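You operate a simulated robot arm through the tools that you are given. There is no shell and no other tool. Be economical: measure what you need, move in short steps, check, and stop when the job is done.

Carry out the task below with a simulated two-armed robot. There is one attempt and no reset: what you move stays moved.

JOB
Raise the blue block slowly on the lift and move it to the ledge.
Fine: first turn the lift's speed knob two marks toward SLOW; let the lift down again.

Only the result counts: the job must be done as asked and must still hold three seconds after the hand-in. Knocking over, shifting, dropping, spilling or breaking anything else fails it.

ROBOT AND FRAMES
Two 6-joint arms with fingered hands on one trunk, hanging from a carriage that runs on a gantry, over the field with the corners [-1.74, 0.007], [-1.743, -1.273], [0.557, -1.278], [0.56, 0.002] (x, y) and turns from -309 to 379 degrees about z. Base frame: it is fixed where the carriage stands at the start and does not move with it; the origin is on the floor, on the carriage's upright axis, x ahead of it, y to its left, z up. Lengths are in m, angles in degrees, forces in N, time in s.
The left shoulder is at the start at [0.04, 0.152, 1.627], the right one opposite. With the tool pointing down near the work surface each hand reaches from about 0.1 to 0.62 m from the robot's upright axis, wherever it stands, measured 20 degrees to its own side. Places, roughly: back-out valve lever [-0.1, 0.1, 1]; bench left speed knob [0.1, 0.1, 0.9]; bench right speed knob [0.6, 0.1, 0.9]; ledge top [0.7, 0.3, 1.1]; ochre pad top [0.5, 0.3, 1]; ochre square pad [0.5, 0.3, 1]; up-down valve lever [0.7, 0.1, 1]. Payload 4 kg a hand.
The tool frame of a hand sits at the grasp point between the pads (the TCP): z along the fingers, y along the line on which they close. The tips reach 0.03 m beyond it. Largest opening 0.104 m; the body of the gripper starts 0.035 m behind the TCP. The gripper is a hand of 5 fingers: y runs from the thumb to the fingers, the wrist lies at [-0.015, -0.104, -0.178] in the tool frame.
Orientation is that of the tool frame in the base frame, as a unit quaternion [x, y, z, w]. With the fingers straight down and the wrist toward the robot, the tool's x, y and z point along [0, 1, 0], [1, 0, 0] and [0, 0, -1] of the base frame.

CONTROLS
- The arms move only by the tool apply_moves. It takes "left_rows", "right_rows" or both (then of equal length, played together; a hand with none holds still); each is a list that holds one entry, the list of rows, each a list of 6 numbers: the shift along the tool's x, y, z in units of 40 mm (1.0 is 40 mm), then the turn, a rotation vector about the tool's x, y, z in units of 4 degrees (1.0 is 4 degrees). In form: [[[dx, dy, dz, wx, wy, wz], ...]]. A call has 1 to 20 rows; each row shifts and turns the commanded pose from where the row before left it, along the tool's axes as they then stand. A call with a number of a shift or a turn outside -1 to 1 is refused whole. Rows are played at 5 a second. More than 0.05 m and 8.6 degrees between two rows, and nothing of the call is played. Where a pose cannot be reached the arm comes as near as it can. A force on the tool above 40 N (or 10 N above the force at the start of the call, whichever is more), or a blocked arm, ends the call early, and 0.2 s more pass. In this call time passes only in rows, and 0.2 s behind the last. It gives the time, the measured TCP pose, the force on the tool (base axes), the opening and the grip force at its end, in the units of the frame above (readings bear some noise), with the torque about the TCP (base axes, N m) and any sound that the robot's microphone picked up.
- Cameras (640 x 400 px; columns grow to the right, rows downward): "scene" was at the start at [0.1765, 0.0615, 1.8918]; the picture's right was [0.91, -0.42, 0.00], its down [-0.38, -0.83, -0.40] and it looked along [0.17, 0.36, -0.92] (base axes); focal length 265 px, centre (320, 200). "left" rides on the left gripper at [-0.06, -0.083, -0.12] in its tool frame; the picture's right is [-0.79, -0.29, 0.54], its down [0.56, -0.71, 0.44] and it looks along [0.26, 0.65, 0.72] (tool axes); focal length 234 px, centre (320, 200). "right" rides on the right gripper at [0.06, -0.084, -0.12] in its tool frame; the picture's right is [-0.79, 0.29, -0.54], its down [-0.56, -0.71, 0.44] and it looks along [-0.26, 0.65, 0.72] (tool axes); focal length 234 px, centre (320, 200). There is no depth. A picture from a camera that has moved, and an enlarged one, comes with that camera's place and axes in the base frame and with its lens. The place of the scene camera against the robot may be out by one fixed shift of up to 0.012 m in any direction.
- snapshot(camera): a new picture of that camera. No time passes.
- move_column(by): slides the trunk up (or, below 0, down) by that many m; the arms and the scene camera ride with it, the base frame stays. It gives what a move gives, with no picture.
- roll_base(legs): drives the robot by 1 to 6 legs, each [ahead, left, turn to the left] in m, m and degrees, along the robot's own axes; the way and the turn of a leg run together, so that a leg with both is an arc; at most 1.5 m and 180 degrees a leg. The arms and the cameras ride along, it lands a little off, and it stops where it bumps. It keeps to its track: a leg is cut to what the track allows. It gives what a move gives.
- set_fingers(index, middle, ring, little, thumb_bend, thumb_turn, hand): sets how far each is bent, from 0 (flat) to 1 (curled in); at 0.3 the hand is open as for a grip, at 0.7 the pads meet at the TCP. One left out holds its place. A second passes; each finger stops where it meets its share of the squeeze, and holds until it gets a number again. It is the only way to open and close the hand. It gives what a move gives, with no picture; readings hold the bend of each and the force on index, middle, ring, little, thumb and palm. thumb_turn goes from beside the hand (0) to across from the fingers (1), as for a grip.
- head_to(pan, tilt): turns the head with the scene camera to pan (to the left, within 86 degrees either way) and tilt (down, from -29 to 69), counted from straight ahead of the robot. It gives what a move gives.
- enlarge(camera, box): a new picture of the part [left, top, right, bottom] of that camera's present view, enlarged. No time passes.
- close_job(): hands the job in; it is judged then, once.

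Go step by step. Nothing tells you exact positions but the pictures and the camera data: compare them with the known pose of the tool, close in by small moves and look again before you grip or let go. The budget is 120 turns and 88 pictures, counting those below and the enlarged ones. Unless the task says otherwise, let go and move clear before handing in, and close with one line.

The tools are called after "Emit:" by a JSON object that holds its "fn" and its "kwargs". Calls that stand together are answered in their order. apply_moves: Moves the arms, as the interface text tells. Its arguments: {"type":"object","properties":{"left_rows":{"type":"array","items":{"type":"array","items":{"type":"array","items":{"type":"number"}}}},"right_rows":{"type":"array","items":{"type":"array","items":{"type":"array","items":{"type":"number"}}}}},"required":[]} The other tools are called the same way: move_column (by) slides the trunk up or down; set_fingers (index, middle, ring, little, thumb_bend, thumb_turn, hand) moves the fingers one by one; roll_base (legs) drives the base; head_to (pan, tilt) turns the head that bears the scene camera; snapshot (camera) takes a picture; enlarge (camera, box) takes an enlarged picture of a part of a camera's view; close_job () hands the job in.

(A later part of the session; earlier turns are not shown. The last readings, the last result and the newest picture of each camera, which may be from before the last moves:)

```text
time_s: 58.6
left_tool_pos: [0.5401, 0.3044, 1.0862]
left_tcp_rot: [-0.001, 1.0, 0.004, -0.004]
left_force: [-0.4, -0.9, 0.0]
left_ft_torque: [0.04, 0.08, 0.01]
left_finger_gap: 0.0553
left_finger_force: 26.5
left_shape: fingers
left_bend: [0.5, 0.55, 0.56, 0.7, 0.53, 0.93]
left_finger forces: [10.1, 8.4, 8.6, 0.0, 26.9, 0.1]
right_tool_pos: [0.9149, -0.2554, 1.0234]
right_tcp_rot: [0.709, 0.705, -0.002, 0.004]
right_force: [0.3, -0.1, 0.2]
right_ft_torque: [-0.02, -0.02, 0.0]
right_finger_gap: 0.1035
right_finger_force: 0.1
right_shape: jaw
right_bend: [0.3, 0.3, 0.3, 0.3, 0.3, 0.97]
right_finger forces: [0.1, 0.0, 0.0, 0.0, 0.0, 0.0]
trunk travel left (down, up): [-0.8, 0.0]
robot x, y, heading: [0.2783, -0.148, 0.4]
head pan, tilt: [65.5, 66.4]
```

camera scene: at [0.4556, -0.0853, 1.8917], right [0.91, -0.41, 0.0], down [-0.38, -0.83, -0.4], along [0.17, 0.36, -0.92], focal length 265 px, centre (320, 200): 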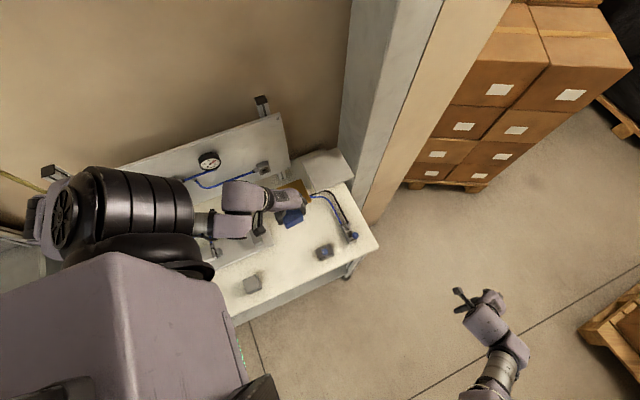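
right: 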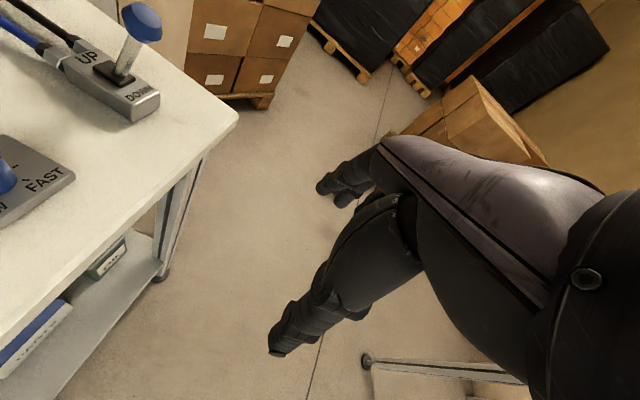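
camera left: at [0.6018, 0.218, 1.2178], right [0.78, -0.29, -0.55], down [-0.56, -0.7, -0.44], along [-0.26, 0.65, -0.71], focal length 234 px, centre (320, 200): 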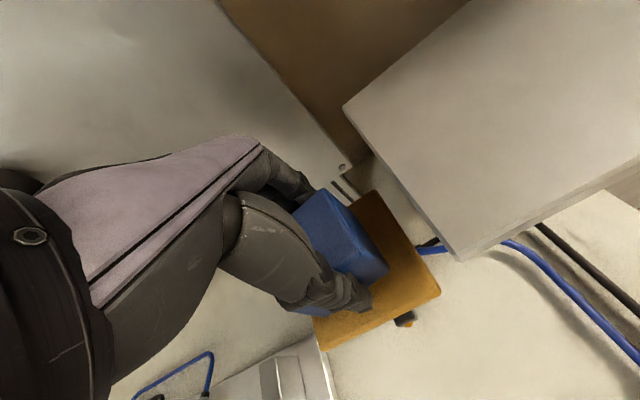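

The block is just touching the pad. I'll press 2 mm more and open the hand.

Emit:
{"fn": "apply_moves", "kwargs": {"left_rows": [[[0, 0, 0.05, 0, 0, 0], [0, 0, 0, 0, 0, 0]]]}}

Emit:
{"fn": "set_fingers", "kwargs": {"hand": "left", "index": 0.3, "middle": 0.3, "ring": 0.3, "little": 0.3, "thumb_bend": 0.3}}

Emit:
{"fn": "snapshot", "kwargs": {"camera": "left"}}

```text
time_s: 59.2
left_tool_pos: [0.54, 0.3043, 1.0856]
left_tcp_rot: [0.001, 1.0, 0.004, -0.003]
left_force: [-1.7, -1.8, 10.7]
left_ft_torque: [0.23, 0.18, 0.08]
left_finger_gap: 0.0556
left_finger_force: 27.4
left_shape: fingers
left_bend: [0.5, 0.56, 0.56, 0.7, 0.53, 0.93]
left_finger forces: [9.6, 8.3, 8.8, 0.0, 28.8, 0.1]
right_tool_pos: [0.9162, -0.2552, 1.0232]
right_tcp_rot: [0.709, 0.705, -0.001, 0.005]
right_force: [-0.8, -0.1, -0.2]
right_ft_torque: [-0.03, 0.01, 0.01]
right_finger_gap: 0.1037
right_finger_force: 0.1
right_shape: jaw
right_bend: [0.3, 0.3, 0.3, 0.3, 0.3, 0.97]
right_finger forces: [0.1, 0.1, 0.0, 0.1, 0.0, 0.0]
trunk travel left (down, up): [-0.8, 0.0]
robot x, y, heading: [0.2784, -0.1488, 0.3]
head pan, tilt: [65.5, 66.4]
```

```text
time_s: 60.2
left_tool_pos: [0.5404, 0.3033, 1.0842]
left_tcp_rot: [0.0, 1.0, 0.004, -0.004]
left_force: [-0.2, 0.5, -0.6]
left_ft_torque: [-0.02, 0.01, -0.01]
left_finger_gap: 0.103
left_finger_force: 0.1
left_shape: fingers
left_bend: [0.3, 0.3, 0.3, 0.3, 0.3, 0.97]
left_finger forces: [0.1, 0.0, 0.0, 0.0, 0.1, 0.0]
right_tool_pos: [0.9145, -0.2548, 1.0229]
right_tcp_rot: [0.709, 0.706, -0.002, 0.005]
right_force: [1.0, -0.2, 0.0]
right_ft_torque: [-0.01, -0.02, 0.02]
right_finger_gap: 0.1037
right_finger_force: 0.0
right_shape: jaw
right_bend: [0.3, 0.3, 0.3, 0.3, 0.3, 0.97]
right_finger forces: [0.1, 0.1, 0.0, 0.0, 0.1, 0.0]
trunk travel left (down, up): [-0.8, 0.0]
robot x, y, heading: [0.2782, -0.1517, 0.1]
head pan, tilt: [65.5, 66.4]
```

```text
35 pictures are left
camera left: at [0.602, 0.2184, 1.2013], right [0.78, -0.29, -0.55], down [-0.56, -0.7, -0.44], along [-0.26, 0.65, -0.71], focal length 234 px, centre (320, 200)
```

left: 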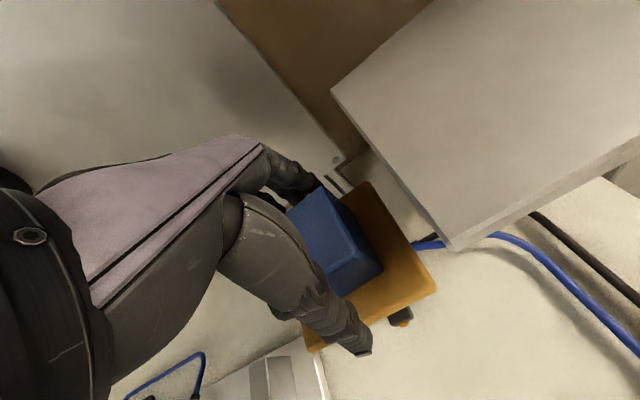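

The block stands on the pad. I'll raise the hand, back off toward the front, and drive 0.2 m ahead so the lever and ledge are better placed for this hand orientation.

Emit:
{"fn": "apply_moves", "kwargs": {"left_rows": [[[0, 0, -0.3, 0, 0, 0], [0, 0, -0.5, 0, 0, 0], [0, 0, -0.7, 0, 0, 0], [0, 0, -0.7, 0, 0, 0], [0, 0, -0.7, 0, 0, 0], [0, 0, 0, 0, 0, 0]]]}}

Emit:
{"fn": "snapshot", "kwargs": {"camera": "left"}}

```text
time_s: 61.6
left_tool_pos: [0.5419, 0.3032, 1.1984]
left_tcp_rot: [0.0, 1.0, 0.003, -0.005]
left_force: [-0.4, 0.6, -0.8]
left_ft_torque: [-0.04, 0.0, 0.0]
left_finger_gap: 0.1029
left_finger_force: 0.1
left_shape: fingers
left_bend: [0.3, 0.3, 0.3, 0.3, 0.3, 0.97]
left_finger forces: [0.0, 0.1, 0.0, 0.0, 0.0, 0.0]
right_tool_pos: [0.9147, -0.2549, 1.0227]
right_tcp_rot: [0.709, 0.705, -0.002, 0.004]
right_force: [-0.3, 0.6, 0.8]
right_ft_torque: [-0.02, -0.01, 0.0]
right_finger_gap: 0.1037
right_finger_force: 0.1
right_shape: jaw
right_bend: [0.3, 0.3, 0.3, 0.3, 0.3, 0.97]
right_finger forces: [0.0, 0.0, 0.0, 0.0, 0.1, 0.0]
trunk travel left (down, up): [-0.8, 0.0]
robot x, y, heading: [0.2791, -0.1439, 0.1]
head pan, tilt: [65.5, 66.4]
```

```text
34 pictures are left
camera left: at [0.6032, 0.2178, 1.3164], right [0.78, -0.29, -0.55], down [-0.56, -0.7, -0.44], along [-0.26, 0.65, -0.71], focal length 234 px, centre (320, 200)
```

left: 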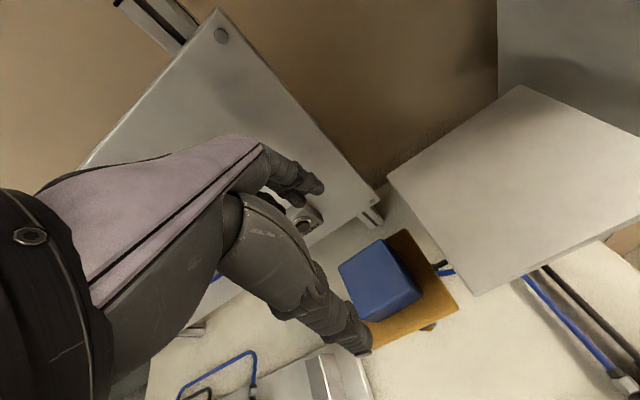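

Emit:
{"fn": "apply_moves", "kwargs": {"left_rows": [[[0, -0.8, 0, 0, 0, 0], [0, -0.8, 0, 0, 0, 0], [0, -0.4, 0, 0, 0, 0], [0, 0, 0, 0, 0, 0]]]}}

Emit:
{"fn": "roll_base", "kwargs": {"legs": [[0.2, 0, 0]]}}

Emit:
{"fn": "snapshot", "kwargs": {"camera": "scene"}}

Emit:
{"fn": "snapshot", "kwargs": {"camera": "left"}}

```text
time_s: 62.6
left_tool_pos: [0.5425, 0.223, 1.198]
left_tcp_rot: [0.001, 1.0, 0.003, -0.005]
left_force: [0.0, 0.1, 0.1]
left_ft_torque: [-0.02, -0.01, 0.0]
left_finger_gap: 0.1028
left_finger_force: 0.0
left_shape: fingers
left_bend: [0.3, 0.3, 0.3, 0.3, 0.3, 0.97]
left_finger forces: [0.0, 0.0, 0.0, 0.1, 0.0, 0.0]
right_tool_pos: [0.9147, -0.2559, 1.0228]
right_tcp_rot: [0.709, 0.705, -0.002, 0.004]
right_force: [-0.5, -0.3, -0.4]
right_ft_torque: [-0.04, 0.01, 0.01]
right_finger_gap: 0.1038
right_finger_force: 0.1
right_shape: jaw
right_bend: [0.3, 0.3, 0.3, 0.3, 0.3, 0.97]
right_finger forces: [0.0, 0.1, 0.0, 0.0, 0.0, 0.0]
trunk travel left (down, up): [-0.8, 0.0]
robot x, y, heading: [0.2788, -0.1484, -0.2]
head pan, tilt: [65.5, 66.4]
```

```text
time_s: 64.2
left_tool_pos: [0.7412, 0.2239, 1.1984]
left_tcp_rot: [0.001, 1.0, 0.003, -0.004]
left_force: [0.7, -0.3, 0.7]
left_ft_torque: [-0.01, 0.02, -0.02]
left_finger_gap: 0.1031
left_finger_force: 0.0
left_shape: fingers
left_bend: [0.3, 0.3, 0.3, 0.3, 0.3, 0.97]
left_finger forces: [0.1, 0.0, 0.0, 0.0, 0.0, 0.1]
right_tool_pos: [1.1156, -0.2546, 1.0231]
right_tcp_rot: [0.709, 0.705, -0.002, 0.004]
right_force: [0.8, -0.9, 0.3]
right_ft_torque: [0.01, 0.0, 0.05]
right_finger_gap: 0.1039
right_finger_force: 0.0
right_shape: jaw
right_bend: [0.3, 0.3, 0.3, 0.3, 0.3, 0.97]
right_finger forces: [0.0, 0.1, 0.0, 0.0, 0.0, 0.0]
trunk travel left (down, up): [-0.8, 0.0]
robot x, y, heading: [0.4779, -0.1487, -0.0]
head pan, tilt: [65.5, 66.4]
```

```text
33 pictures are left
camera scene: at [0.6552, -0.0853, 1.8918], right [0.91, -0.41, 0.0], down [-0.38, -0.83, -0.4], along [0.17, 0.36, -0.92], focal length 265 px, centre (320, 200)
```

scene: 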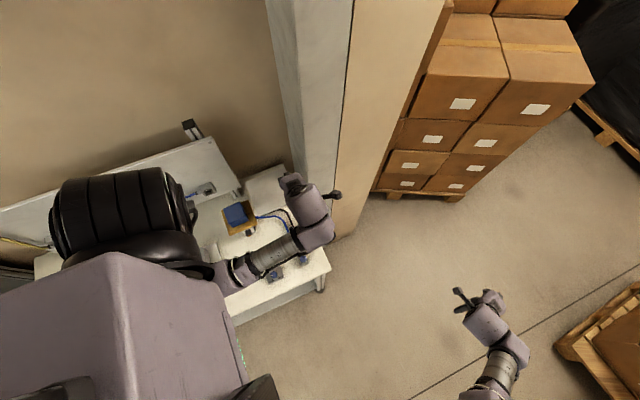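

```text
32 pictures are left
camera left: at [0.8029, 0.1378, 1.3159], right [0.78, -0.29, -0.55], down [-0.56, -0.7, -0.44], along [-0.26, 0.65, -0.71], focal length 234 px, centre (320, 200)
```

left: 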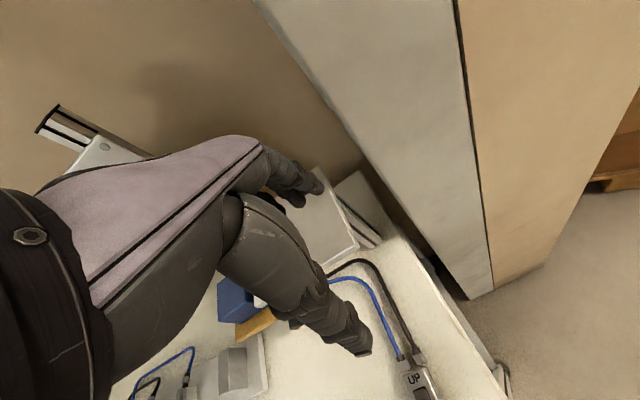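

The hand is near the ledge side, clear of everything. I'll move it over the lever ball with the fingers half closed.

Emit:
{"fn": "apply_moves", "kwargs": {"left_rows": [[[0.36, -0.82, 0, 0, 0, 0], [0.36, -0.82, 0, 0, 0, 0], [0.36, -0.82, 0, 0, 0, 0], [0.36, -0.82, 0, 0, 0, 0], [0, 0, 0.9, 0, 0, 0], [0, 0, 0.9, 0, 0, 0], [0, 0, 0.7, 0, 0, 0], [0, 0, 0, 0, 0, 0]]]}}

Emit:
{"fn": "set_fingers", "kwargs": {"hand": "left", "index": 0.45, "middle": 0.45, "ring": 0.45, "little": 0.45, "thumb_bend": 0.45}}

Emit:
{"fn": "snapshot", "kwargs": {"camera": "left"}}

Emit:
{"fn": "enlarge", "kwargs": {"camera": "scene", "box": [210, 170, 350, 300]}}

```text
time_s: 64.9
left_tool_pos: [0.7271, 0.211, 1.2195]
left_tcp_rot: [0.042, 0.995, 0.092, 0.006]
left_force: [0.9, -0.2, -0.6]
left_ft_torque: [-0.02, 0.02, 0.01]
left_finger_gap: 0.103
left_finger_force: 0.1
left_shape: fingers
left_bend: [0.3, 0.3, 0.3, 0.3, 0.3, 0.97]
left_finger forces: [0.0, 0.0, 0.0, 0.0, 0.0, 0.0]
left hand out of reach, approached as far as the arm can: row 3
right_tool_pos: [1.1148, -0.2543, 1.0246]
right_tcp_rot: [0.709, 0.705, -0.002, 0.004]
right_force: [1.7, -0.1, 0.5]
right_ft_torque: [0.01, -0.01, 0.02]
right_finger_gap: 0.1035
right_finger_force: 0.0
right_shape: jaw
right_bend: [0.3, 0.3, 0.3, 0.3, 0.3, 0.97]
right_finger forces: [0.0, 0.1, 0.1, 0.1, 0.0, 0.0]
trunk travel left (down, up): [-0.8, 0.0]
robot x, y, heading: [0.4786, -0.1467, 0.2]
head pan, tilt: [65.5, 66.4]
stopped in row 3 (left hand): the arm was blocked; the commanded pose is now the measured one
```

```text
time_s: 65.9
left_tool_pos: [0.7261, 0.2117, 1.2194]
left_tcp_rot: [0.042, 0.995, 0.091, 0.007]
left_force: [-0.2, -0.3, -0.1]
left_ft_torque: [0.03, -0.01, 0.0]
left_finger_gap: 0.0659
left_finger_force: 0.0
left_shape: fingers
left_bend: [0.45, 0.45, 0.45, 0.45, 0.45, 0.97]
left_finger forces: [0.0, 0.1, 0.1, 0.1, 0.1, 0.0]
right_tool_pos: [1.1139, -0.2546, 1.023]
right_tcp_rot: [0.709, 0.705, -0.002, 0.004]
right_force: [0.3, -0.4, 0.2]
right_ft_torque: [-0.04, -0.02, 0.01]
right_finger_gap: 0.1037
right_finger_force: 0.0
right_shape: jaw
right_bend: [0.3, 0.3, 0.3, 0.3, 0.3, 0.97]
right_finger forces: [0.0, 0.1, 0.0, 0.0, 0.0, 0.0]
trunk travel left (down, up): [-0.8, 0.0]
robot x, y, heading: [0.4789, -0.1457, -0.0]
head pan, tilt: [65.5, 66.4]
```

```text
31 pictures are left
camera left: at [0.778, 0.1021, 1.3208], right [0.77, -0.25, -0.58], down [-0.61, -0.57, -0.56], along [-0.19, 0.79, -0.59], focal length 234 px, centre (320, 200)
```

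left: 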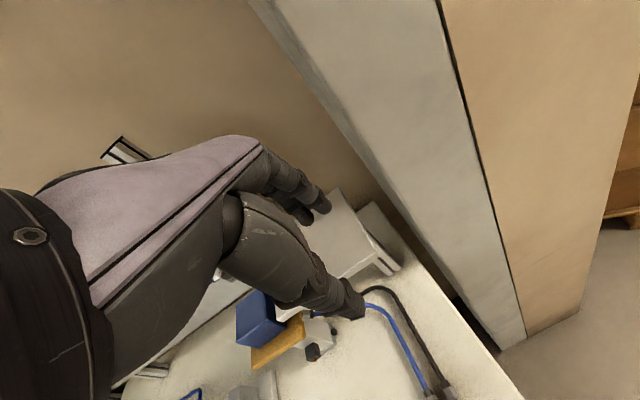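

```text
3.08 times, centred on (280, 235) of scene
camera zoom: at [0.6552, -0.0851, 1.8918], right [0.91, -0.41, 0.0], down [-0.38, -0.83, -0.4], along [0.17, 0.36, -0.92], focal length 816 px, centre (443, 92)
```

zoom: 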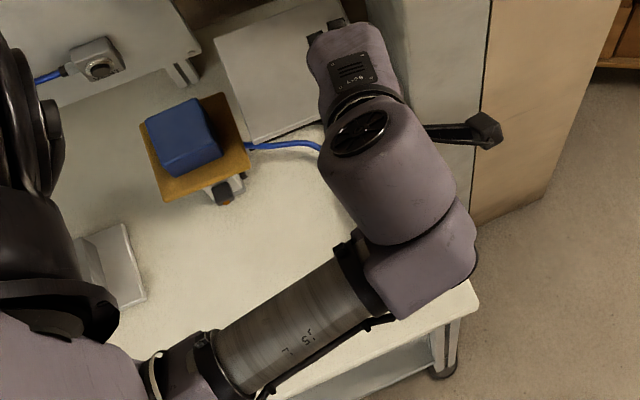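

The arm folds too tightly here with the robot this close. I'll back the robot off 0.15 m to the right (−y), level the hand, then come over the lever.

Emit:
{"fn": "roll_base", "kwargs": {"legs": [[0, -0.15, 0]]}}

Emit:
{"fn": "apply_moves", "kwargs": {"left_rows": [[[0, 0, 0, 0.88, 0.06, -0.4], [0, 0, 0, 0.88, 0.06, -0.4], [0, 0, 0, 0.88, 0.06, -0.4], [0, 0, 0, 0, 0, 0]]]}}

Emit:
{"fn": "snapshot", "kwargs": {"camera": "left"}}

```text
time_s: 67.3
left_tool_pos: [0.7273, 0.0611, 1.2175]
left_tcp_rot: [0.042, 0.995, 0.091, 0.007]
left_force: [0.3, 0.0, -0.6]
left_ft_torque: [0.0, -0.01, 0.01]
left_finger_gap: 0.0657
left_finger_force: 0.0
left_shape: fingers
left_bend: [0.45, 0.45, 0.45, 0.45, 0.45, 0.97]
left_finger forces: [0.0, 0.1, 0.0, 0.0, 0.0, 0.1]
right_tool_pos: [1.1156, -0.4052, 1.0235]
right_tcp_rot: [0.709, 0.706, -0.002, 0.004]
right_force: [-0.1, 0.6, 0.3]
right_ft_torque: [-0.01, 0.01, -0.04]
right_finger_gap: 0.1041
right_finger_force: 0.0
right_shape: jaw
right_bend: [0.3, 0.3, 0.3, 0.3, 0.3, 0.97]
right_finger forces: [0.0, 0.0, 0.0, 0.0, 0.0, 0.1]
trunk travel left (down, up): [-0.8, 0.0]
robot x, y, heading: [0.4815, -0.2978, -0.0]
head pan, tilt: [65.5, 66.4]
```

```text
time_s: 68.3
left_tool_pos: [0.7269, 0.0617, 1.2202]
left_tcp_rot: [0.001, 1.0, -0.001, 0.001]
left_force: [0.3, 0.7, -0.3]
left_ft_torque: [0.0, -0.02, 0.03]
left_finger_gap: 0.0657
left_finger_force: 0.1
left_shape: fingers
left_bend: [0.45, 0.45, 0.45, 0.45, 0.45, 0.97]
left_finger forces: [0.0, 0.1, 0.1, 0.1, 0.1, 0.1]
right_tool_pos: [1.1152, -0.4042, 1.0234]
right_tcp_rot: [0.709, 0.706, -0.002, 0.005]
right_force: [-0.3, -0.5, 0.1]
right_ft_torque: [-0.01, 0.0, 0.02]
right_finger_gap: 0.1036
right_finger_force: 0.0
right_shape: jaw
right_bend: [0.3, 0.3, 0.3, 0.3, 0.3, 0.97]
right_finger forces: [0.0, 0.0, 0.1, 0.0, 0.0, 0.0]
trunk travel left (down, up): [-0.8, 0.0]
robot x, y, heading: [0.4756, -0.2945, 0.1]
head pan, tilt: [65.5, 66.4]
```

```text
29 pictures are left
camera left: at [0.7878, -0.0226, 1.3383], right [0.79, -0.29, -0.54], down [-0.56, -0.71, -0.44], along [-0.25, 0.65, -0.72], focal length 234 px, centre (320, 200)
```

left: 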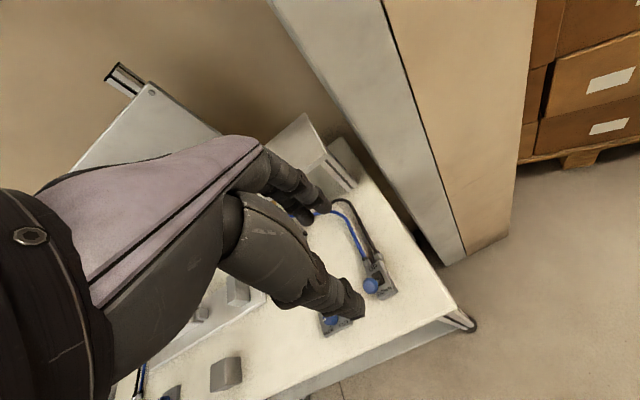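

The hand is level, and the ball is confirmed at [0.688, 0.092]. I'll move over it and lower partway.

Emit:
{"fn": "apply_moves", "kwargs": {"left_rows": [[[0.5, 0.39, 0.5, 0, 0, 0], [0.5, 0.39, 0.7, 0, 0, 0], [0, 0, 0.8, 0, 0, 0], [0, 0, 0.8, 0, 0, 0], [0, 0, 0.8, 0, 0, 0], [0, 0, 0, 0, 0, 0]]]}}

Emit:
{"fn": "snapshot", "kwargs": {"camera": "left"}}

```text
time_s: 69.7
left_tool_pos: [0.6877, 0.0913, 1.0747]
left_tcp_rot: [0.001, 1.0, -0.001, 0.001]
left_force: [0.7, -0.7, 0.7]
left_ft_torque: [-0.01, 0.0, -0.05]
left_finger_gap: 0.0656
left_finger_force: 0.1
left_shape: fingers
left_bend: [0.45, 0.45, 0.45, 0.45, 0.45, 0.97]
left_finger forces: [0.0, 0.0, 0.1, 0.1, 0.0, 0.0]
right_tool_pos: [1.1142, -0.4048, 1.0236]
right_tcp_rot: [0.709, 0.705, -0.002, 0.004]
right_force: [-0.1, 0.9, 0.8]
right_ft_torque: [-0.01, -0.04, -0.01]
right_finger_gap: 0.1038
right_finger_force: 0.0
right_shape: jaw
right_bend: [0.3, 0.3, 0.3, 0.3, 0.3, 0.97]
right_finger forces: [0.0, 0.0, 0.1, 0.1, 0.1, 0.0]
trunk travel left (down, up): [-0.8, 0.0]
robot x, y, heading: [0.4818, -0.2982, 0.1]
head pan, tilt: [65.5, 66.4]
```

```text
28 pictures are left
camera left: at [0.7481, 0.0079, 1.1935], right [0.79, -0.29, -0.54], down [-0.56, -0.71, -0.44], along [-0.25, 0.65, -0.72], focal length 234 px, centre (320, 200)
```

left: 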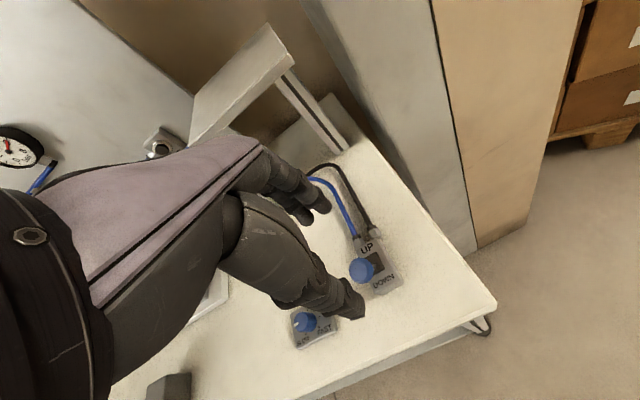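

Perfectly lined up. I'll descend around the ball, then push toward UP (+y) in small steps.

Emit:
{"fn": "apply_moves", "kwargs": {"left_rows": [[[0, 0, 0.7, 0, 0, 0], [0, 0, 0.7, 0, 0, 0], [0, 0, 0.7, 0, 0, 0], [0, 0, 0, 0, 0, 0]]]}}

Emit:
{"fn": "apply_moves", "kwargs": {"left_rows": [[[0, 0.3, 0, 0, 0, 0], [0, 0.3, 0, 0, 0, 0], [0, 0.3, 0, 0, 0, 0], [0, 0.3, 0, 0, 0, 0], [0, 0, 0, 0, 0, 0]]]}}

Emit:
{"fn": "snapshot", "kwargs": {"camera": "left"}}

```text
time_s: 70.7
left_tool_pos: [0.6863, 0.0922, 0.9895]
left_tcp_rot: [0.0, 1.0, -0.001, 0.002]
left_force: [-0.4, -0.1, 0.8]
left_ft_torque: [0.0, 0.0, -0.03]
left_finger_gap: 0.0658
left_finger_force: 0.1
left_shape: fingers
left_bend: [0.45, 0.45, 0.45, 0.45, 0.45, 0.97]
left_finger forces: [0.0, 0.1, 0.0, 0.0, 0.0, 0.0]
right_tool_pos: [1.1148, -0.4058, 1.0231]
right_tcp_rot: [0.709, 0.705, -0.001, 0.004]
right_force: [0.4, -0.1, 0.0]
right_ft_torque: [-0.03, 0.0, 0.01]
right_finger_gap: 0.1035
right_finger_force: 0.0
right_shape: jaw
right_bend: [0.3, 0.3, 0.3, 0.3, 0.3, 0.97]
right_finger forces: [0.0, 0.0, 0.0, 0.0, 0.1, 0.0]
trunk travel left (down, up): [-0.8, 0.0]
robot x, y, heading: [0.4765, -0.298, 0.0]
head pan, tilt: [65.5, 66.4]
```

```text
time_s: 71.9
left_tool_pos: [0.6874, 0.1396, 0.9905]
left_tcp_rot: [0.001, 1.0, -0.001, 0.002]
left_force: [-0.2, 0.1, -0.1]
left_ft_torque: [-0.01, 0.06, 0.03]
left_finger_gap: 0.0659
left_finger_force: 0.1
left_shape: fingers
left_bend: [0.45, 0.45, 0.45, 0.45, 0.45, 0.97]
left_finger forces: [0.0, 0.0, 0.0, 0.0, 0.0, 0.1]
right_tool_pos: [1.114, -0.4053, 1.0226]
right_tcp_rot: [0.709, 0.705, -0.002, 0.004]
right_force: [0.0, -0.1, 0.4]
right_ft_torque: [-0.01, -0.03, -0.02]
right_finger_gap: 0.1036
right_finger_force: 0.0
right_shape: jaw
right_bend: [0.3, 0.3, 0.3, 0.3, 0.3, 0.97]
right_finger forces: [0.0, 0.0, 0.0, 0.0, 0.0, 0.0]
trunk travel left (down, up): [-0.8, 0.0]
robot x, y, heading: [0.4756, -0.2954, -0.0]
head pan, tilt: [65.5, 66.4]
```

```text
27 pictures are left
camera left: at [0.7479, 0.0561, 1.1092], right [0.79, -0.29, -0.54], down [-0.56, -0.71, -0.44], along [-0.26, 0.65, -0.72], focal length 234 px, centre (320, 200)
```

left: 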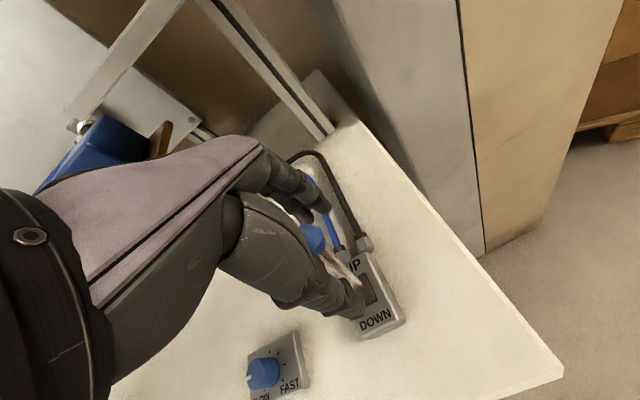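

The lever seems to have swung to UP. I'll check it and the lift.

Emit:
{"fn": "enlarge", "kwargs": {"camera": "left", "box": [270, 200, 410, 340]}}

Emit:
{"fn": "apply_moves", "kwargs": {"left_rows": [[[0, 0, 0, 0, 0, 0], [0, 0, 0, 0, 0, 0], [0, 0, 0, 0, 0, 0], [0, 0, 0, 0, 0, 0], [0, 0, 0, 0, 0, 0]]]}}

Emit:
{"fn": "snapshot", "kwargs": {"camera": "scene"}}

```text
2.86 times, centred on (340, 270) of left
camera zoom: at [0.7479, 0.0561, 1.1092], right [0.79, -0.29, -0.54], down [-0.56, -0.71, -0.44], along [-0.26, 0.65, -0.72], focal length 669 px, centre (263, 0)
```

zoom: 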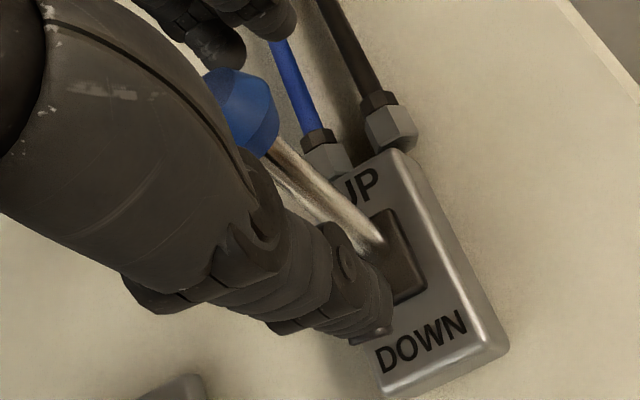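

```text
time_s: 73.1
left_tool_pos: [0.6871, 0.1385, 0.9905]
left_tcp_rot: [0.002, 1.0, 0.0, 0.001]
left_force: [0.0, 0.1, 0.0]
left_ft_torque: [0.0, 0.03, 0.02]
left_finger_gap: 0.066
left_finger_force: 0.0
left_shape: fingers
left_bend: [0.45, 0.45, 0.45, 0.45, 0.45, 0.97]
left_finger forces: [0.0, 0.0, 0.1, 0.1, 0.0, 0.0]
right_tool_pos: [1.1143, -0.4052, 1.0234]
right_tcp_rot: [0.709, 0.705, -0.002, 0.004]
right_force: [0.1, 0.5, 0.5]
right_ft_torque: [0.02, -0.01, -0.04]
right_finger_gap: 0.104
right_finger_force: 0.0
right_shape: jaw
right_bend: [0.3, 0.3, 0.3, 0.3, 0.3, 0.97]
right_finger forces: [0.1, 0.1, 0.0, 0.0, 0.0, 0.1]
trunk travel left (down, up): [-0.8, 0.0]
robot x, y, heading: [0.4798, -0.2987, -0.4]
head pan, tilt: [65.5, 66.4]
```

```text
25 pictures are left
camera scene: at [0.6553, -0.235, 1.8918], right [0.91, -0.41, 0.0], down [-0.38, -0.83, -0.4], along [0.17, 0.36, -0.92], focal length 265 px, centre (320, 200)
```

scene: 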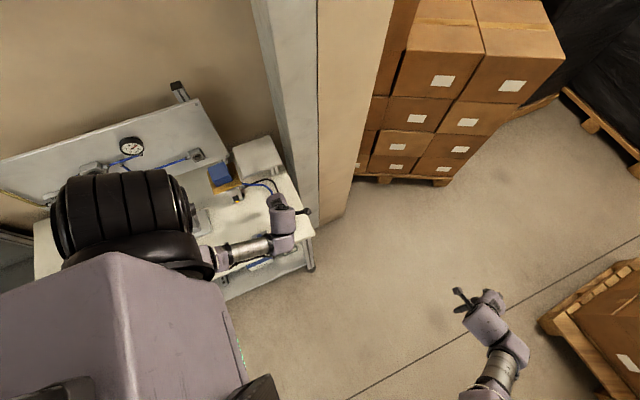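

The lever ball has snapped to y≈0.145, the UP side. I'll lift the hand straight off and check whether the pad rises.

Emit:
{"fn": "apply_moves", "kwargs": {"left_rows": [[[0, 0, -0.7, 0, 0, 0], [0, 0, -0.7, 0, 0, 0], [0, 0, -0.7, 0, 0, 0], [0, -0.3, -0.7, 0, 0, 0], [0, -0.3, -0.5, 0, 0, 0], [0, 0, 0, 0, 0, 0]]]}}

Emit:
{"fn": "enlarge", "kwargs": {"camera": "scene", "box": [180, 110, 320, 240]}}

Emit:
{"fn": "snapshot", "kwargs": {"camera": "left"}}

```text
time_s: 74.5
left_tool_pos: [0.6885, 0.1159, 1.1235]
left_tcp_rot: [0.001, 1.0, -0.001, 0.001]
left_force: [0.3, 0.8, 0.1]
left_ft_torque: [0.01, -0.03, 0.01]
left_finger_gap: 0.0656
left_finger_force: 0.0
left_shape: fingers
left_bend: [0.45, 0.45, 0.45, 0.45, 0.45, 0.97]
left_finger forces: [0.0, 0.0, 0.1, 0.0, 0.0, 0.1]
right_tool_pos: [1.1159, -0.4054, 1.0234]
right_tcp_rot: [0.709, 0.705, -0.002, 0.005]
right_force: [1.0, 0.0, -0.4]
right_ft_torque: [-0.03, -0.02, 0.01]
right_finger_gap: 0.1037
right_finger_force: 0.1
right_shape: jaw
right_bend: [0.3, 0.3, 0.3, 0.3, 0.3, 0.97]
right_finger forces: [0.0, 0.0, 0.0, 0.1, 0.1, 0.0]
trunk travel left (down, up): [-0.8, 0.0]
robot x, y, heading: [0.4783, -0.2963, -0.1]
head pan, tilt: [65.5, 66.4]
```

```text
3.08 times, centred on (250, 175) of scene
camera zoom: at [0.6553, -0.235, 1.8918], right [0.91, -0.41, 0.0], down [-0.38, -0.83, -0.4], along [0.17, 0.36, -0.92], focal length 816 px, centre (535, 277)
```

zoom: 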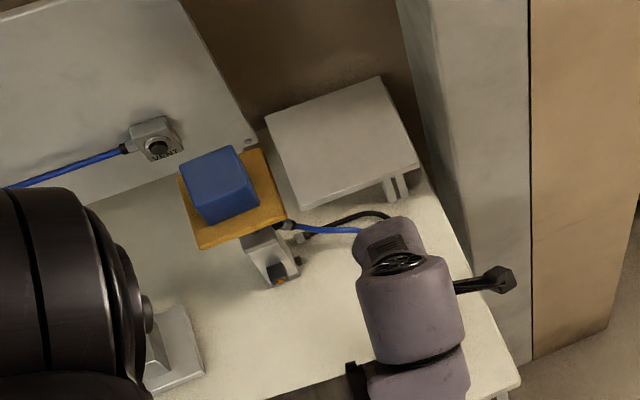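

```text
23 pictures are left
camera left: at [0.7478, 0.0316, 1.2417], right [0.79, -0.29, -0.54], down [-0.56, -0.71, -0.44], along [-0.26, 0.65, -0.72], focal length 234 px, centre (320, 200)
```

left: 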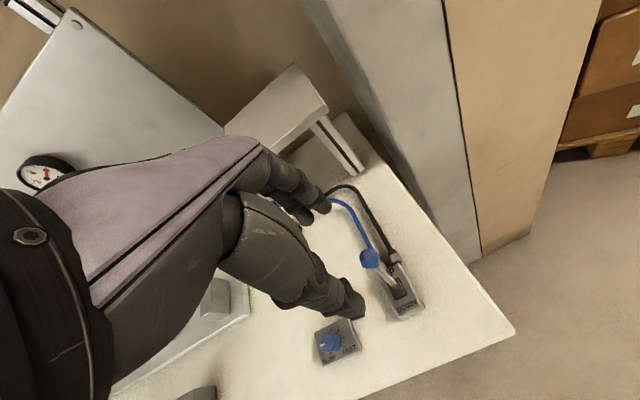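

The pad has risen to about 1.09. I'll wait a few seconds and see where it stops.

Emit:
{"fn": "apply_moves", "kwargs": {"left_rows": [[[0, -0.2, -0.5, 0, 0, 0], [0, -0.2, -0.5, 0, 0, 0], [0, 0, 0, 0, 0, 0], [0, 0, 0, 0, 0, 0], [0, 0, 0, 0, 0, 0], [0, 0, 0, 0, 0, 0], [0, 0, 0, 0, 0, 0], [0, 0, 0, 0, 0, 0], [0, 0, 0, 0, 0, 0], [0, 0, 0, 0, 0, 0], [0, 0, 0, 0, 0, 0], [0, 0, 0, 0, 0, 0], [0, 0, 0, 0, 0, 0], [0, 0, 0, 0, 0, 0], [0, 0, 0, 0, 0, 0], [0, 0, 0, 0, 0, 0], [0, 0, 0, 0, 0, 0], [0, 0, 0, 0, 0, 0], [0, 0, 0, 0, 0, 0], [0, 0, 0, 0, 0, 0]]]}}

Emit:
{"fn": "enlarge", "kwargs": {"camera": "scene", "box": [180, 110, 320, 240]}}

```text
time_s: 78.7
left_tool_pos: [0.6874, 0.0991, 1.1628]
left_tcp_rot: [0.001, 1.0, -0.001, 0.001]
left_force: [-0.4, -0.8, 0.2]
left_ft_torque: [0.02, 0.0, -0.01]
left_finger_gap: 0.0657
left_finger_force: 0.1
left_shape: fingers
left_bend: [0.45, 0.45, 0.45, 0.45, 0.45, 0.97]
left_finger forces: [0.0, 0.1, 0.0, 0.0, 0.1, 0.0]
right_tool_pos: [1.114, -0.4054, 1.0237]
right_tcp_rot: [0.709, 0.705, -0.001, 0.004]
right_force: [0.3, -0.2, -0.3]
right_ft_torque: [-0.02, 0.0, 0.0]
right_finger_gap: 0.1036
right_finger_force: 0.2
right_shape: jaw
right_bend: [0.3, 0.3, 0.3, 0.3, 0.3, 0.97]
right_finger forces: [0.0, 0.0, 0.1, 0.0, 0.0, 0.0]
trunk travel left (down, up): [-0.8, 0.0]
robot x, y, heading: [0.4816, -0.2975, 0.0]
head pan, tilt: [65.5, 66.4]
```

```text
3.08 times, centred on (250, 175) of scene
camera zoom: at [0.6553, -0.235, 1.8918], right [0.91, -0.41, 0.0], down [-0.38, -0.83, -0.4], along [0.17, 0.36, -0.92], focal length 816 px, centre (535, 277)
```

zoom: 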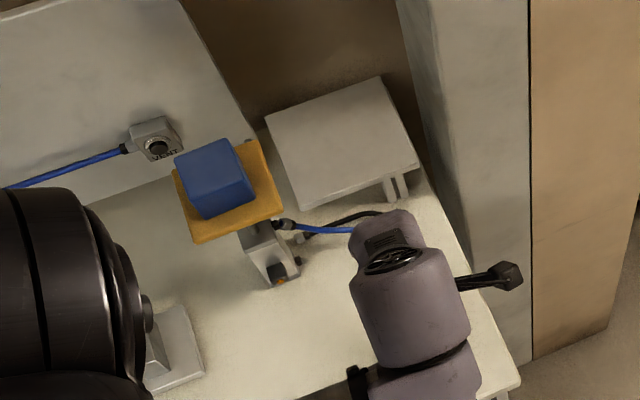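

The pad is at about 1.11 and still rising slowly. I'll wait more while raising the hand a little.

Emit:
{"fn": "set_fingers", "kwargs": {"hand": "left", "index": 0.3, "middle": 0.3, "ring": 0.3, "little": 0.3, "thumb_bend": 0.3}}

Emit:
{"fn": "apply_moves", "kwargs": {"left_rows": [[[0, 0.3, -0.4, 0, 0, 0], [0, 0.3, -0.4, 0, 0, 0], [0, 0.3, -0.4, 0, 0, 0], [0, 0.3, -0.4, 0, 0, 0], [0, 0.3, -0.4, 0, 0, 0], [0, 0, 0, 0, 0, 0], [0, 0, 0, 0, 0, 0], [0, 0, 0, 0, 0, 0], [0, 0, 0, 0, 0, 0], [0, 0, 0, 0, 0, 0], [0, 0, 0, 0, 0, 0], [0, 0, 0, 0, 0, 0], [0, 0, 0, 0, 0, 0], [0, 0, 0, 0, 0, 0], [0, 0, 0, 0, 0, 0], [0, 0, 0, 0, 0, 0], [0, 0, 0, 0, 0, 0], [0, 0, 0, 0, 0, 0], [0, 0, 0, 0, 0, 0], [0, 0, 0, 0, 0, 0]]]}}

Emit:
{"fn": "enlarge", "kwargs": {"camera": "scene", "box": [180, 110, 320, 240]}}

```text
time_s: 79.7
left_tool_pos: [0.6866, 0.1002, 1.1641]
left_tcp_rot: [0.001, 1.0, -0.001, 0.001]
left_force: [-0.5, 0.8, 0.7]
left_ft_torque: [-0.01, -0.01, -0.02]
left_finger_gap: 0.1029
left_finger_force: 0.2
left_shape: fingers
left_bend: [0.3, 0.3, 0.3, 0.3, 0.3, 0.97]
left_finger forces: [0.0, 0.0, 0.1, 0.0, 0.0, 0.0]
right_tool_pos: [1.1159, -0.4051, 1.0223]
right_tcp_rot: [0.709, 0.705, -0.002, 0.004]
right_force: [-0.4, 0.0, 0.0]
right_ft_torque: [0.0, 0.01, -0.01]
right_finger_gap: 0.1035
right_finger_force: 0.1
right_shape: jaw
right_bend: [0.3, 0.3, 0.3, 0.3, 0.3, 0.97]
right_finger forces: [0.0, 0.1, 0.0, 0.0, 0.0, 0.1]
trunk travel left (down, up): [-0.8, 0.0]
robot x, y, heading: [0.4789, -0.2977, -0.0]
head pan, tilt: [65.5, 66.4]
```

```text
time_s: 83.9
left_tool_pos: [0.6873, 0.1605, 1.2437]
left_tcp_rot: [0.001, 1.0, -0.002, 0.0]
left_force: [0.0, -0.5, 0.6]
left_ft_torque: [0.0, -0.06, 0.02]
left_finger_gap: 0.103
left_finger_force: 0.1
left_shape: fingers
left_bend: [0.3, 0.3, 0.3, 0.3, 0.3, 0.97]
left_finger forces: [0.0, 0.0, 0.0, 0.1, 0.0, 0.0]
right_tool_pos: [1.1147, -0.4034, 1.0222]
right_tcp_rot: [0.708, 0.706, -0.002, 0.005]
right_force: [-1.2, 0.3, 0.6]
right_ft_torque: [-0.02, -0.01, 0.0]
right_finger_gap: 0.1035
right_finger_force: 0.1
right_shape: jaw
right_bend: [0.3, 0.3, 0.3, 0.3, 0.3, 0.97]
right_finger forces: [0.1, 0.0, 0.1, 0.0, 0.1, 0.1]
trunk travel left (down, up): [-0.8, 0.0]
robot x, y, heading: [0.4825, -0.296, 0.1]
head pan, tilt: [65.5, 66.4]
```

```text
3.08 times, centred on (250, 175) of scene
camera zoom: at [0.6553, -0.235, 1.8918], right [0.91, -0.41, 0.0], down [-0.38, -0.83, -0.4], along [0.17, 0.36, -0.92], focal length 816 px, centre (535, 277)
```

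zoom: 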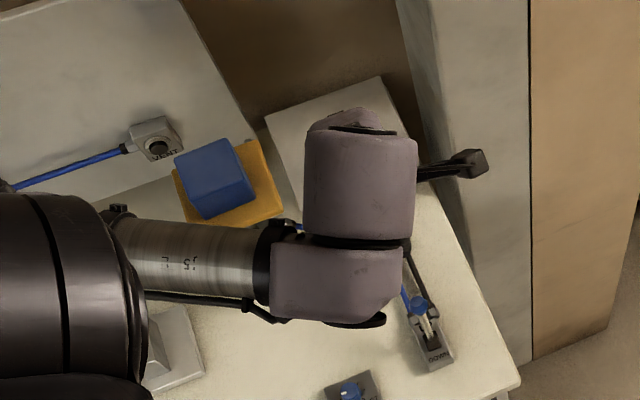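

The pad has stopped at about 1.105, level with the ledge. I'll move the open hand above the block.

Emit:
{"fn": "apply_moves", "kwargs": {"left_rows": [[[0.74, 0.71, 0, 0, 0, 0], [0.74, 0.71, 0, 0, 0, 0], [0.74, 0.71, 0, 0, 0, 0], [0.74, 0.71, 0, 0, 0, 0], [0.74, 0.71, 0, 0, 0, 0], [0, 0, 0, 0, 0, 0]]]}}

Emit:
{"fn": "snapshot", "kwargs": {"camera": "left"}}

```text
time_s: 85.3
left_tool_pos: [0.6806, 0.168, 1.243]
left_tcp_rot: [0.001, 1.0, -0.001, 0.001]
left_force: [-0.7, -0.5, -0.5]
left_ft_torque: [-0.01, 0.01, -0.01]
left_finger_gap: 0.1029
left_finger_force: 0.1
left_shape: fingers
left_bend: [0.3, 0.3, 0.3, 0.3, 0.3, 0.97]
left_finger forces: [0.0, 0.0, 0.1, 0.0, 0.1, 0.1]
left hand out of reach, approached as far as the arm can: row 1, 2, 3, 4, 5
right_tool_pos: [1.1143, -0.4055, 1.0218]
right_tcp_rot: [0.708, 0.706, -0.002, 0.005]
right_force: [0.5, 1.0, 0.0]
right_ft_torque: [0.01, -0.01, -0.01]
right_finger_gap: 0.1039
right_finger_force: 0.0
right_shape: jaw
right_bend: [0.3, 0.3, 0.3, 0.3, 0.3, 0.97]
right_finger forces: [0.0, 0.1, 0.0, 0.0, 0.0, 0.1]
trunk travel left (down, up): [-0.8, 0.0]
robot x, y, heading: [0.4786, -0.2975, 0.1]
head pan, tilt: [65.5, 66.4]
```

```text
20 pictures are left
camera left: at [0.7409, 0.0842, 1.3623], right [0.79, -0.29, -0.54], down [-0.56, -0.71, -0.44], along [-0.26, 0.65, -0.72], focal length 234 px, centre (320, 200)
```

left: 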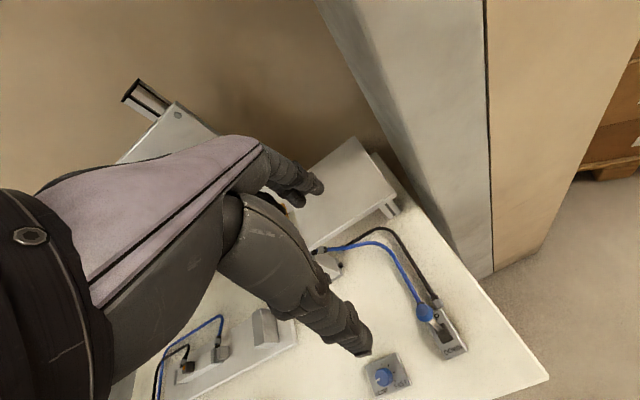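

That direction is at the arm's fold limit, so I'll drive the robot back left instead and bring the hand over the block that way.

Emit:
{"fn": "roll_base", "kwargs": {"legs": [[-0.18, 0, 0], [0, 0.1, 0]]}}

Emit:
{"fn": "snapshot", "kwargs": {"camera": "left"}}

```text
time_s: 87.5
left_tool_pos: [0.4974, 0.2679, 1.2442]
left_tcp_rot: [0.0, 1.0, -0.001, 0.001]
left_force: [-0.4, 0.1, 0.1]
left_ft_torque: [0.0, -0.01, -0.03]
left_finger_gap: 0.103
left_finger_force: 0.1
left_shape: fingers
left_bend: [0.3, 0.3, 0.3, 0.3, 0.3, 0.97]
left_finger forces: [0.0, 0.2, 0.0, 0.0, 0.0, 0.1]
right_tool_pos: [0.933, -0.3053, 1.0228]
right_tcp_rot: [0.708, 0.706, -0.002, 0.004]
right_force: [-0.1, 0.0, -0.1]
right_ft_torque: [0.01, 0.0, -0.01]
right_finger_gap: 0.1037
right_finger_force: 0.1
right_shape: jaw
right_bend: [0.3, 0.3, 0.3, 0.3, 0.3, 0.97]
right_finger forces: [0.0, 0.0, 0.0, 0.1, 0.0, 0.0]
trunk travel left (down, up): [-0.8, 0.0]
robot x, y, heading: [0.2976, -0.1977, 0.1]
head pan, tilt: [65.5, 66.4]
```

```text
19 pictures are left
camera left: at [0.5594, 0.1841, 1.3623], right [0.79, -0.29, -0.54], down [-0.56, -0.71, -0.44], along [-0.26, 0.65, -0.72], focal length 234 px, centre (320, 200)
```

left: 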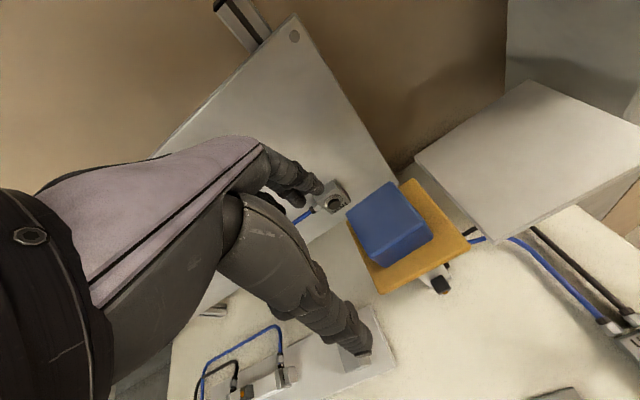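

The block's centre is now at [0.5415, 0.300]. I'll centre over it, descend and check before gripping.

Emit:
{"fn": "apply_moves", "kwargs": {"left_rows": [[[-0.55, 0.4, 0, 0, 0, 0], [-0.55, 0.4, 0, 0, 0, 0], [0, 0, 0.5, 0, 0, 0], [0, 0, 0.5, 0, 0, 0], [0, 0, 0.5, 0, 0, 0], [0, 0, 0.5, 0, 0, 0], [0, 0, 0.3, 0, 0, 0], [0, 0, 0, 0, 0, 0]]]}}

Emit:
{"fn": "snapshot", "kwargs": {"camera": "left"}}

```text
time_s: 89.3
left_tool_pos: [0.5429, 0.2992, 1.1516]
left_tcp_rot: [0.001, 1.0, 0.0, 0.001]
left_force: [0.0, 0.8, -0.4]
left_ft_torque: [0.04, 0.0, 0.0]
left_finger_gap: 0.103
left_finger_force: 0.0
left_shape: fingers
left_bend: [0.3, 0.3, 0.3, 0.3, 0.3, 0.97]
left_finger forces: [0.0, 0.1, 0.0, 0.0, 0.0, 0.1]
right_tool_pos: [0.9328, -0.305, 1.023]
right_tcp_rot: [0.709, 0.705, -0.002, 0.004]
right_force: [-0.2, -0.4, 0.0]
right_ft_torque: [0.0, 0.0, 0.0]
right_finger_gap: 0.1036
right_finger_force: 0.1
right_shape: jaw
right_bend: [0.3, 0.3, 0.3, 0.3, 0.3, 0.97]
right_finger forces: [0.0, 0.0, 0.1, 0.0, 0.1, 0.0]
trunk travel left (down, up): [-0.8, 0.0]
robot x, y, heading: [0.296, -0.1946, -0.2]
head pan, tilt: [65.5, 66.4]
```

```text
18 pictures are left
camera left: at [0.6037, 0.2156, 1.2701], right [0.79, -0.29, -0.54], down [-0.56, -0.71, -0.44], along [-0.26, 0.65, -0.72], focal length 234 px, centre (320, 200)
```

left: 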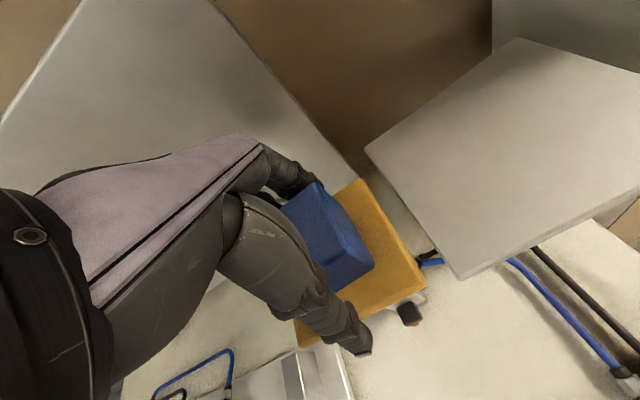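

The straddle matches the view from when I released it. Gripping now.

Emit:
{"fn": "set_fingers", "kwargs": {"hand": "left", "index": 0.7, "middle": 0.7, "ring": 0.7, "little": 0.5, "thumb_bend": 0.7}}

Emit:
{"fn": "apply_moves", "kwargs": {"left_rows": [[[0, 0, -0.3, 0, 0, 0], [0, 0, -0.4, 0, 0, 0], [0, 0, -0.4, 0, 0, 0], [0, 0, -0.2, 0, 0, 0], [0, 0, 0, 0, 0, 0]]]}}

Emit:
{"fn": "snapshot", "kwargs": {"camera": "left"}}

```text
time_s: 90.3
left_tool_pos: [0.5437, 0.302, 1.1534]
left_tcp_rot: [0.001, 1.0, 0.001, 0.002]
left_force: [-0.5, 4.6, 15.3]
left_ft_torque: [0.65, 0.28, -0.06]
left_finger_gap: 0.0563
left_finger_force: 32.6
left_shape: fingers
left_bend: [0.5, 0.54, 0.56, 0.5, 0.51, 0.94]
left_finger forces: [10.7, 20.2, 9.2, 0.1, 25.3, 0.1]
right_tool_pos: [0.9338, -0.3027, 1.0241]
right_tcp_rot: [0.709, 0.705, -0.001, 0.004]
right_force: [-0.9, -0.3, 0.7]
right_ft_torque: [-0.01, 0.02, 0.03]
right_finger_gap: 0.1038
right_finger_force: 0.1
right_shape: jaw
right_bend: [0.3, 0.3, 0.3, 0.3, 0.3, 0.97]
right_finger forces: [0.1, 0.1, 0.0, 0.0, 0.0, 0.0]
trunk travel left (down, up): [-0.8, 0.0]
robot x, y, heading: [0.2988, -0.1952, -0.1]
head pan, tilt: [65.5, 66.4]
```

```text
time_s: 91.5
left_tool_pos: [0.5419, 0.2992, 1.2037]
left_tcp_rot: [0.001, 1.0, -0.002, 0.001]
left_force: [-0.1, -0.1, -2.2]
left_ft_torque: [-0.02, -0.02, 0.0]
left_finger_gap: 0.0561
left_finger_force: 25.3
left_shape: fingers
left_bend: [0.51, 0.56, 0.57, 0.5, 0.51, 0.94]
left_finger forces: [10.0, 7.8, 8.4, 0.0, 26.0, 0.0]
right_tool_pos: [0.934, -0.305, 1.0233]
right_tcp_rot: [0.709, 0.705, -0.002, 0.004]
right_force: [0.4, -0.1, -0.1]
right_ft_torque: [0.03, -0.02, 0.02]
right_finger_gap: 0.1037
right_finger_force: 0.0
right_shape: jaw
right_bend: [0.3, 0.3, 0.3, 0.3, 0.3, 0.97]
right_finger forces: [0.0, 0.0, 0.0, 0.1, 0.0, 0.0]
trunk travel left (down, up): [-0.8, 0.0]
robot x, y, heading: [0.2993, -0.1938, 0.1]
head pan, tilt: [65.5, 66.4]
```

```text
17 pictures are left
camera left: at [0.6027, 0.2159, 1.3226], right [0.79, -0.29, -0.54], down [-0.56, -0.71, -0.43], along [-0.26, 0.65, -0.72], focal length 234 px, centre (320, 200)
```

left: 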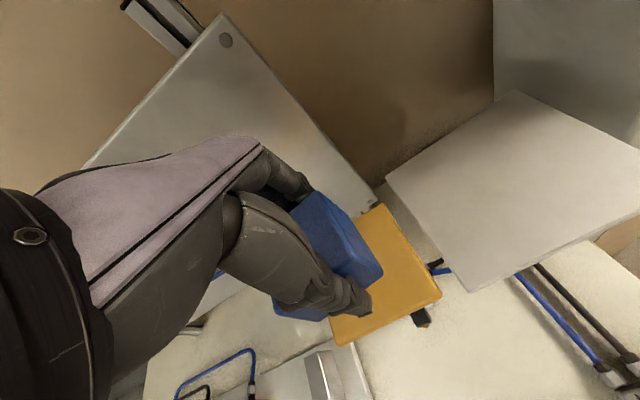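

The block is up. The ledge spans x 0.608–0.754 and y 0.25–0.385, so I'll drive 0.135 m ahead to bring the block above its middle.

Emit:
{"fn": "roll_base", "kwargs": {"legs": [[0.135, 0, 0]]}}

Emit:
{"fn": "snapshot", "kwargs": {"camera": "left"}}

Emit:
{"fn": "enlarge", "kwargs": {"camera": "scene", "box": [190, 100, 350, 240]}}

```text
time_s: 92.8
left_tool_pos: [0.6773, 0.2998, 1.2038]
left_tcp_rot: [0.001, 1.0, -0.001, 0.001]
left_force: [0.8, 0.0, -1.7]
left_ft_torque: [0.02, -0.04, 0.01]
left_finger_gap: 0.0563
left_finger_force: 26.1
left_shape: fingers
left_bend: [0.51, 0.56, 0.57, 0.5, 0.51, 0.94]
left_finger forces: [10.0, 7.7, 8.4, 0.1, 26.0, 0.1]
right_tool_pos: [1.0676, -0.3056, 1.0234]
right_tcp_rot: [0.709, 0.705, -0.002, 0.004]
right_force: [0.5, -0.2, 0.2]
right_ft_torque: [0.01, -0.01, 0.0]
right_finger_gap: 0.1039
right_finger_force: 0.2
right_shape: jaw
right_bend: [0.3, 0.3, 0.3, 0.3, 0.3, 0.97]
right_finger forces: [0.1, 0.0, 0.0, 0.1, 0.1, 0.0]
trunk travel left (down, up): [-0.8, 0.0]
robot x, y, heading: [0.4295, -0.1987, 0.2]
head pan, tilt: [65.5, 66.4]
```

```text
16 pictures are left
camera left: at [0.7378, 0.2159, 1.3225], right [0.79, -0.29, -0.54], down [-0.56, -0.71, -0.44], along [-0.26, 0.65, -0.72], focal length 234 px, centre (320, 200)
```

left: 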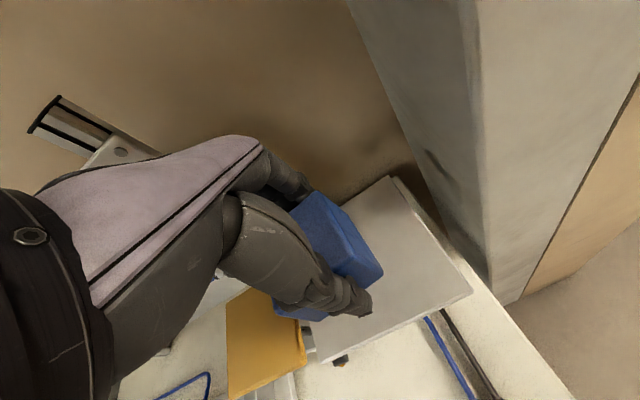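

```text
2.86 times, centred on (270, 170) of scene
camera zoom: at [0.6088, -0.1353, 1.8918], right [0.91, -0.41, 0.0], down [-0.38, -0.83, -0.4], along [0.17, 0.36, -0.92], focal length 758 px, centre (463, 286)
```

zoom: 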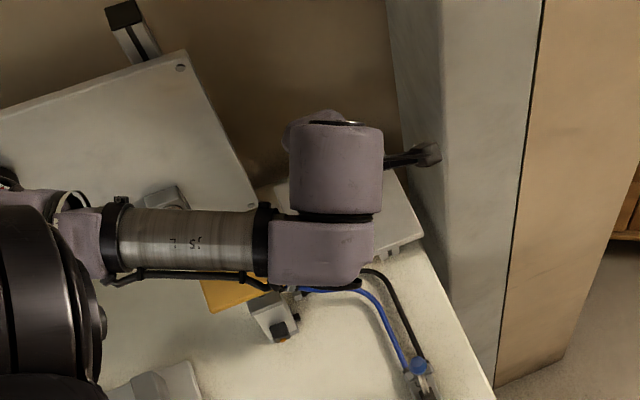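

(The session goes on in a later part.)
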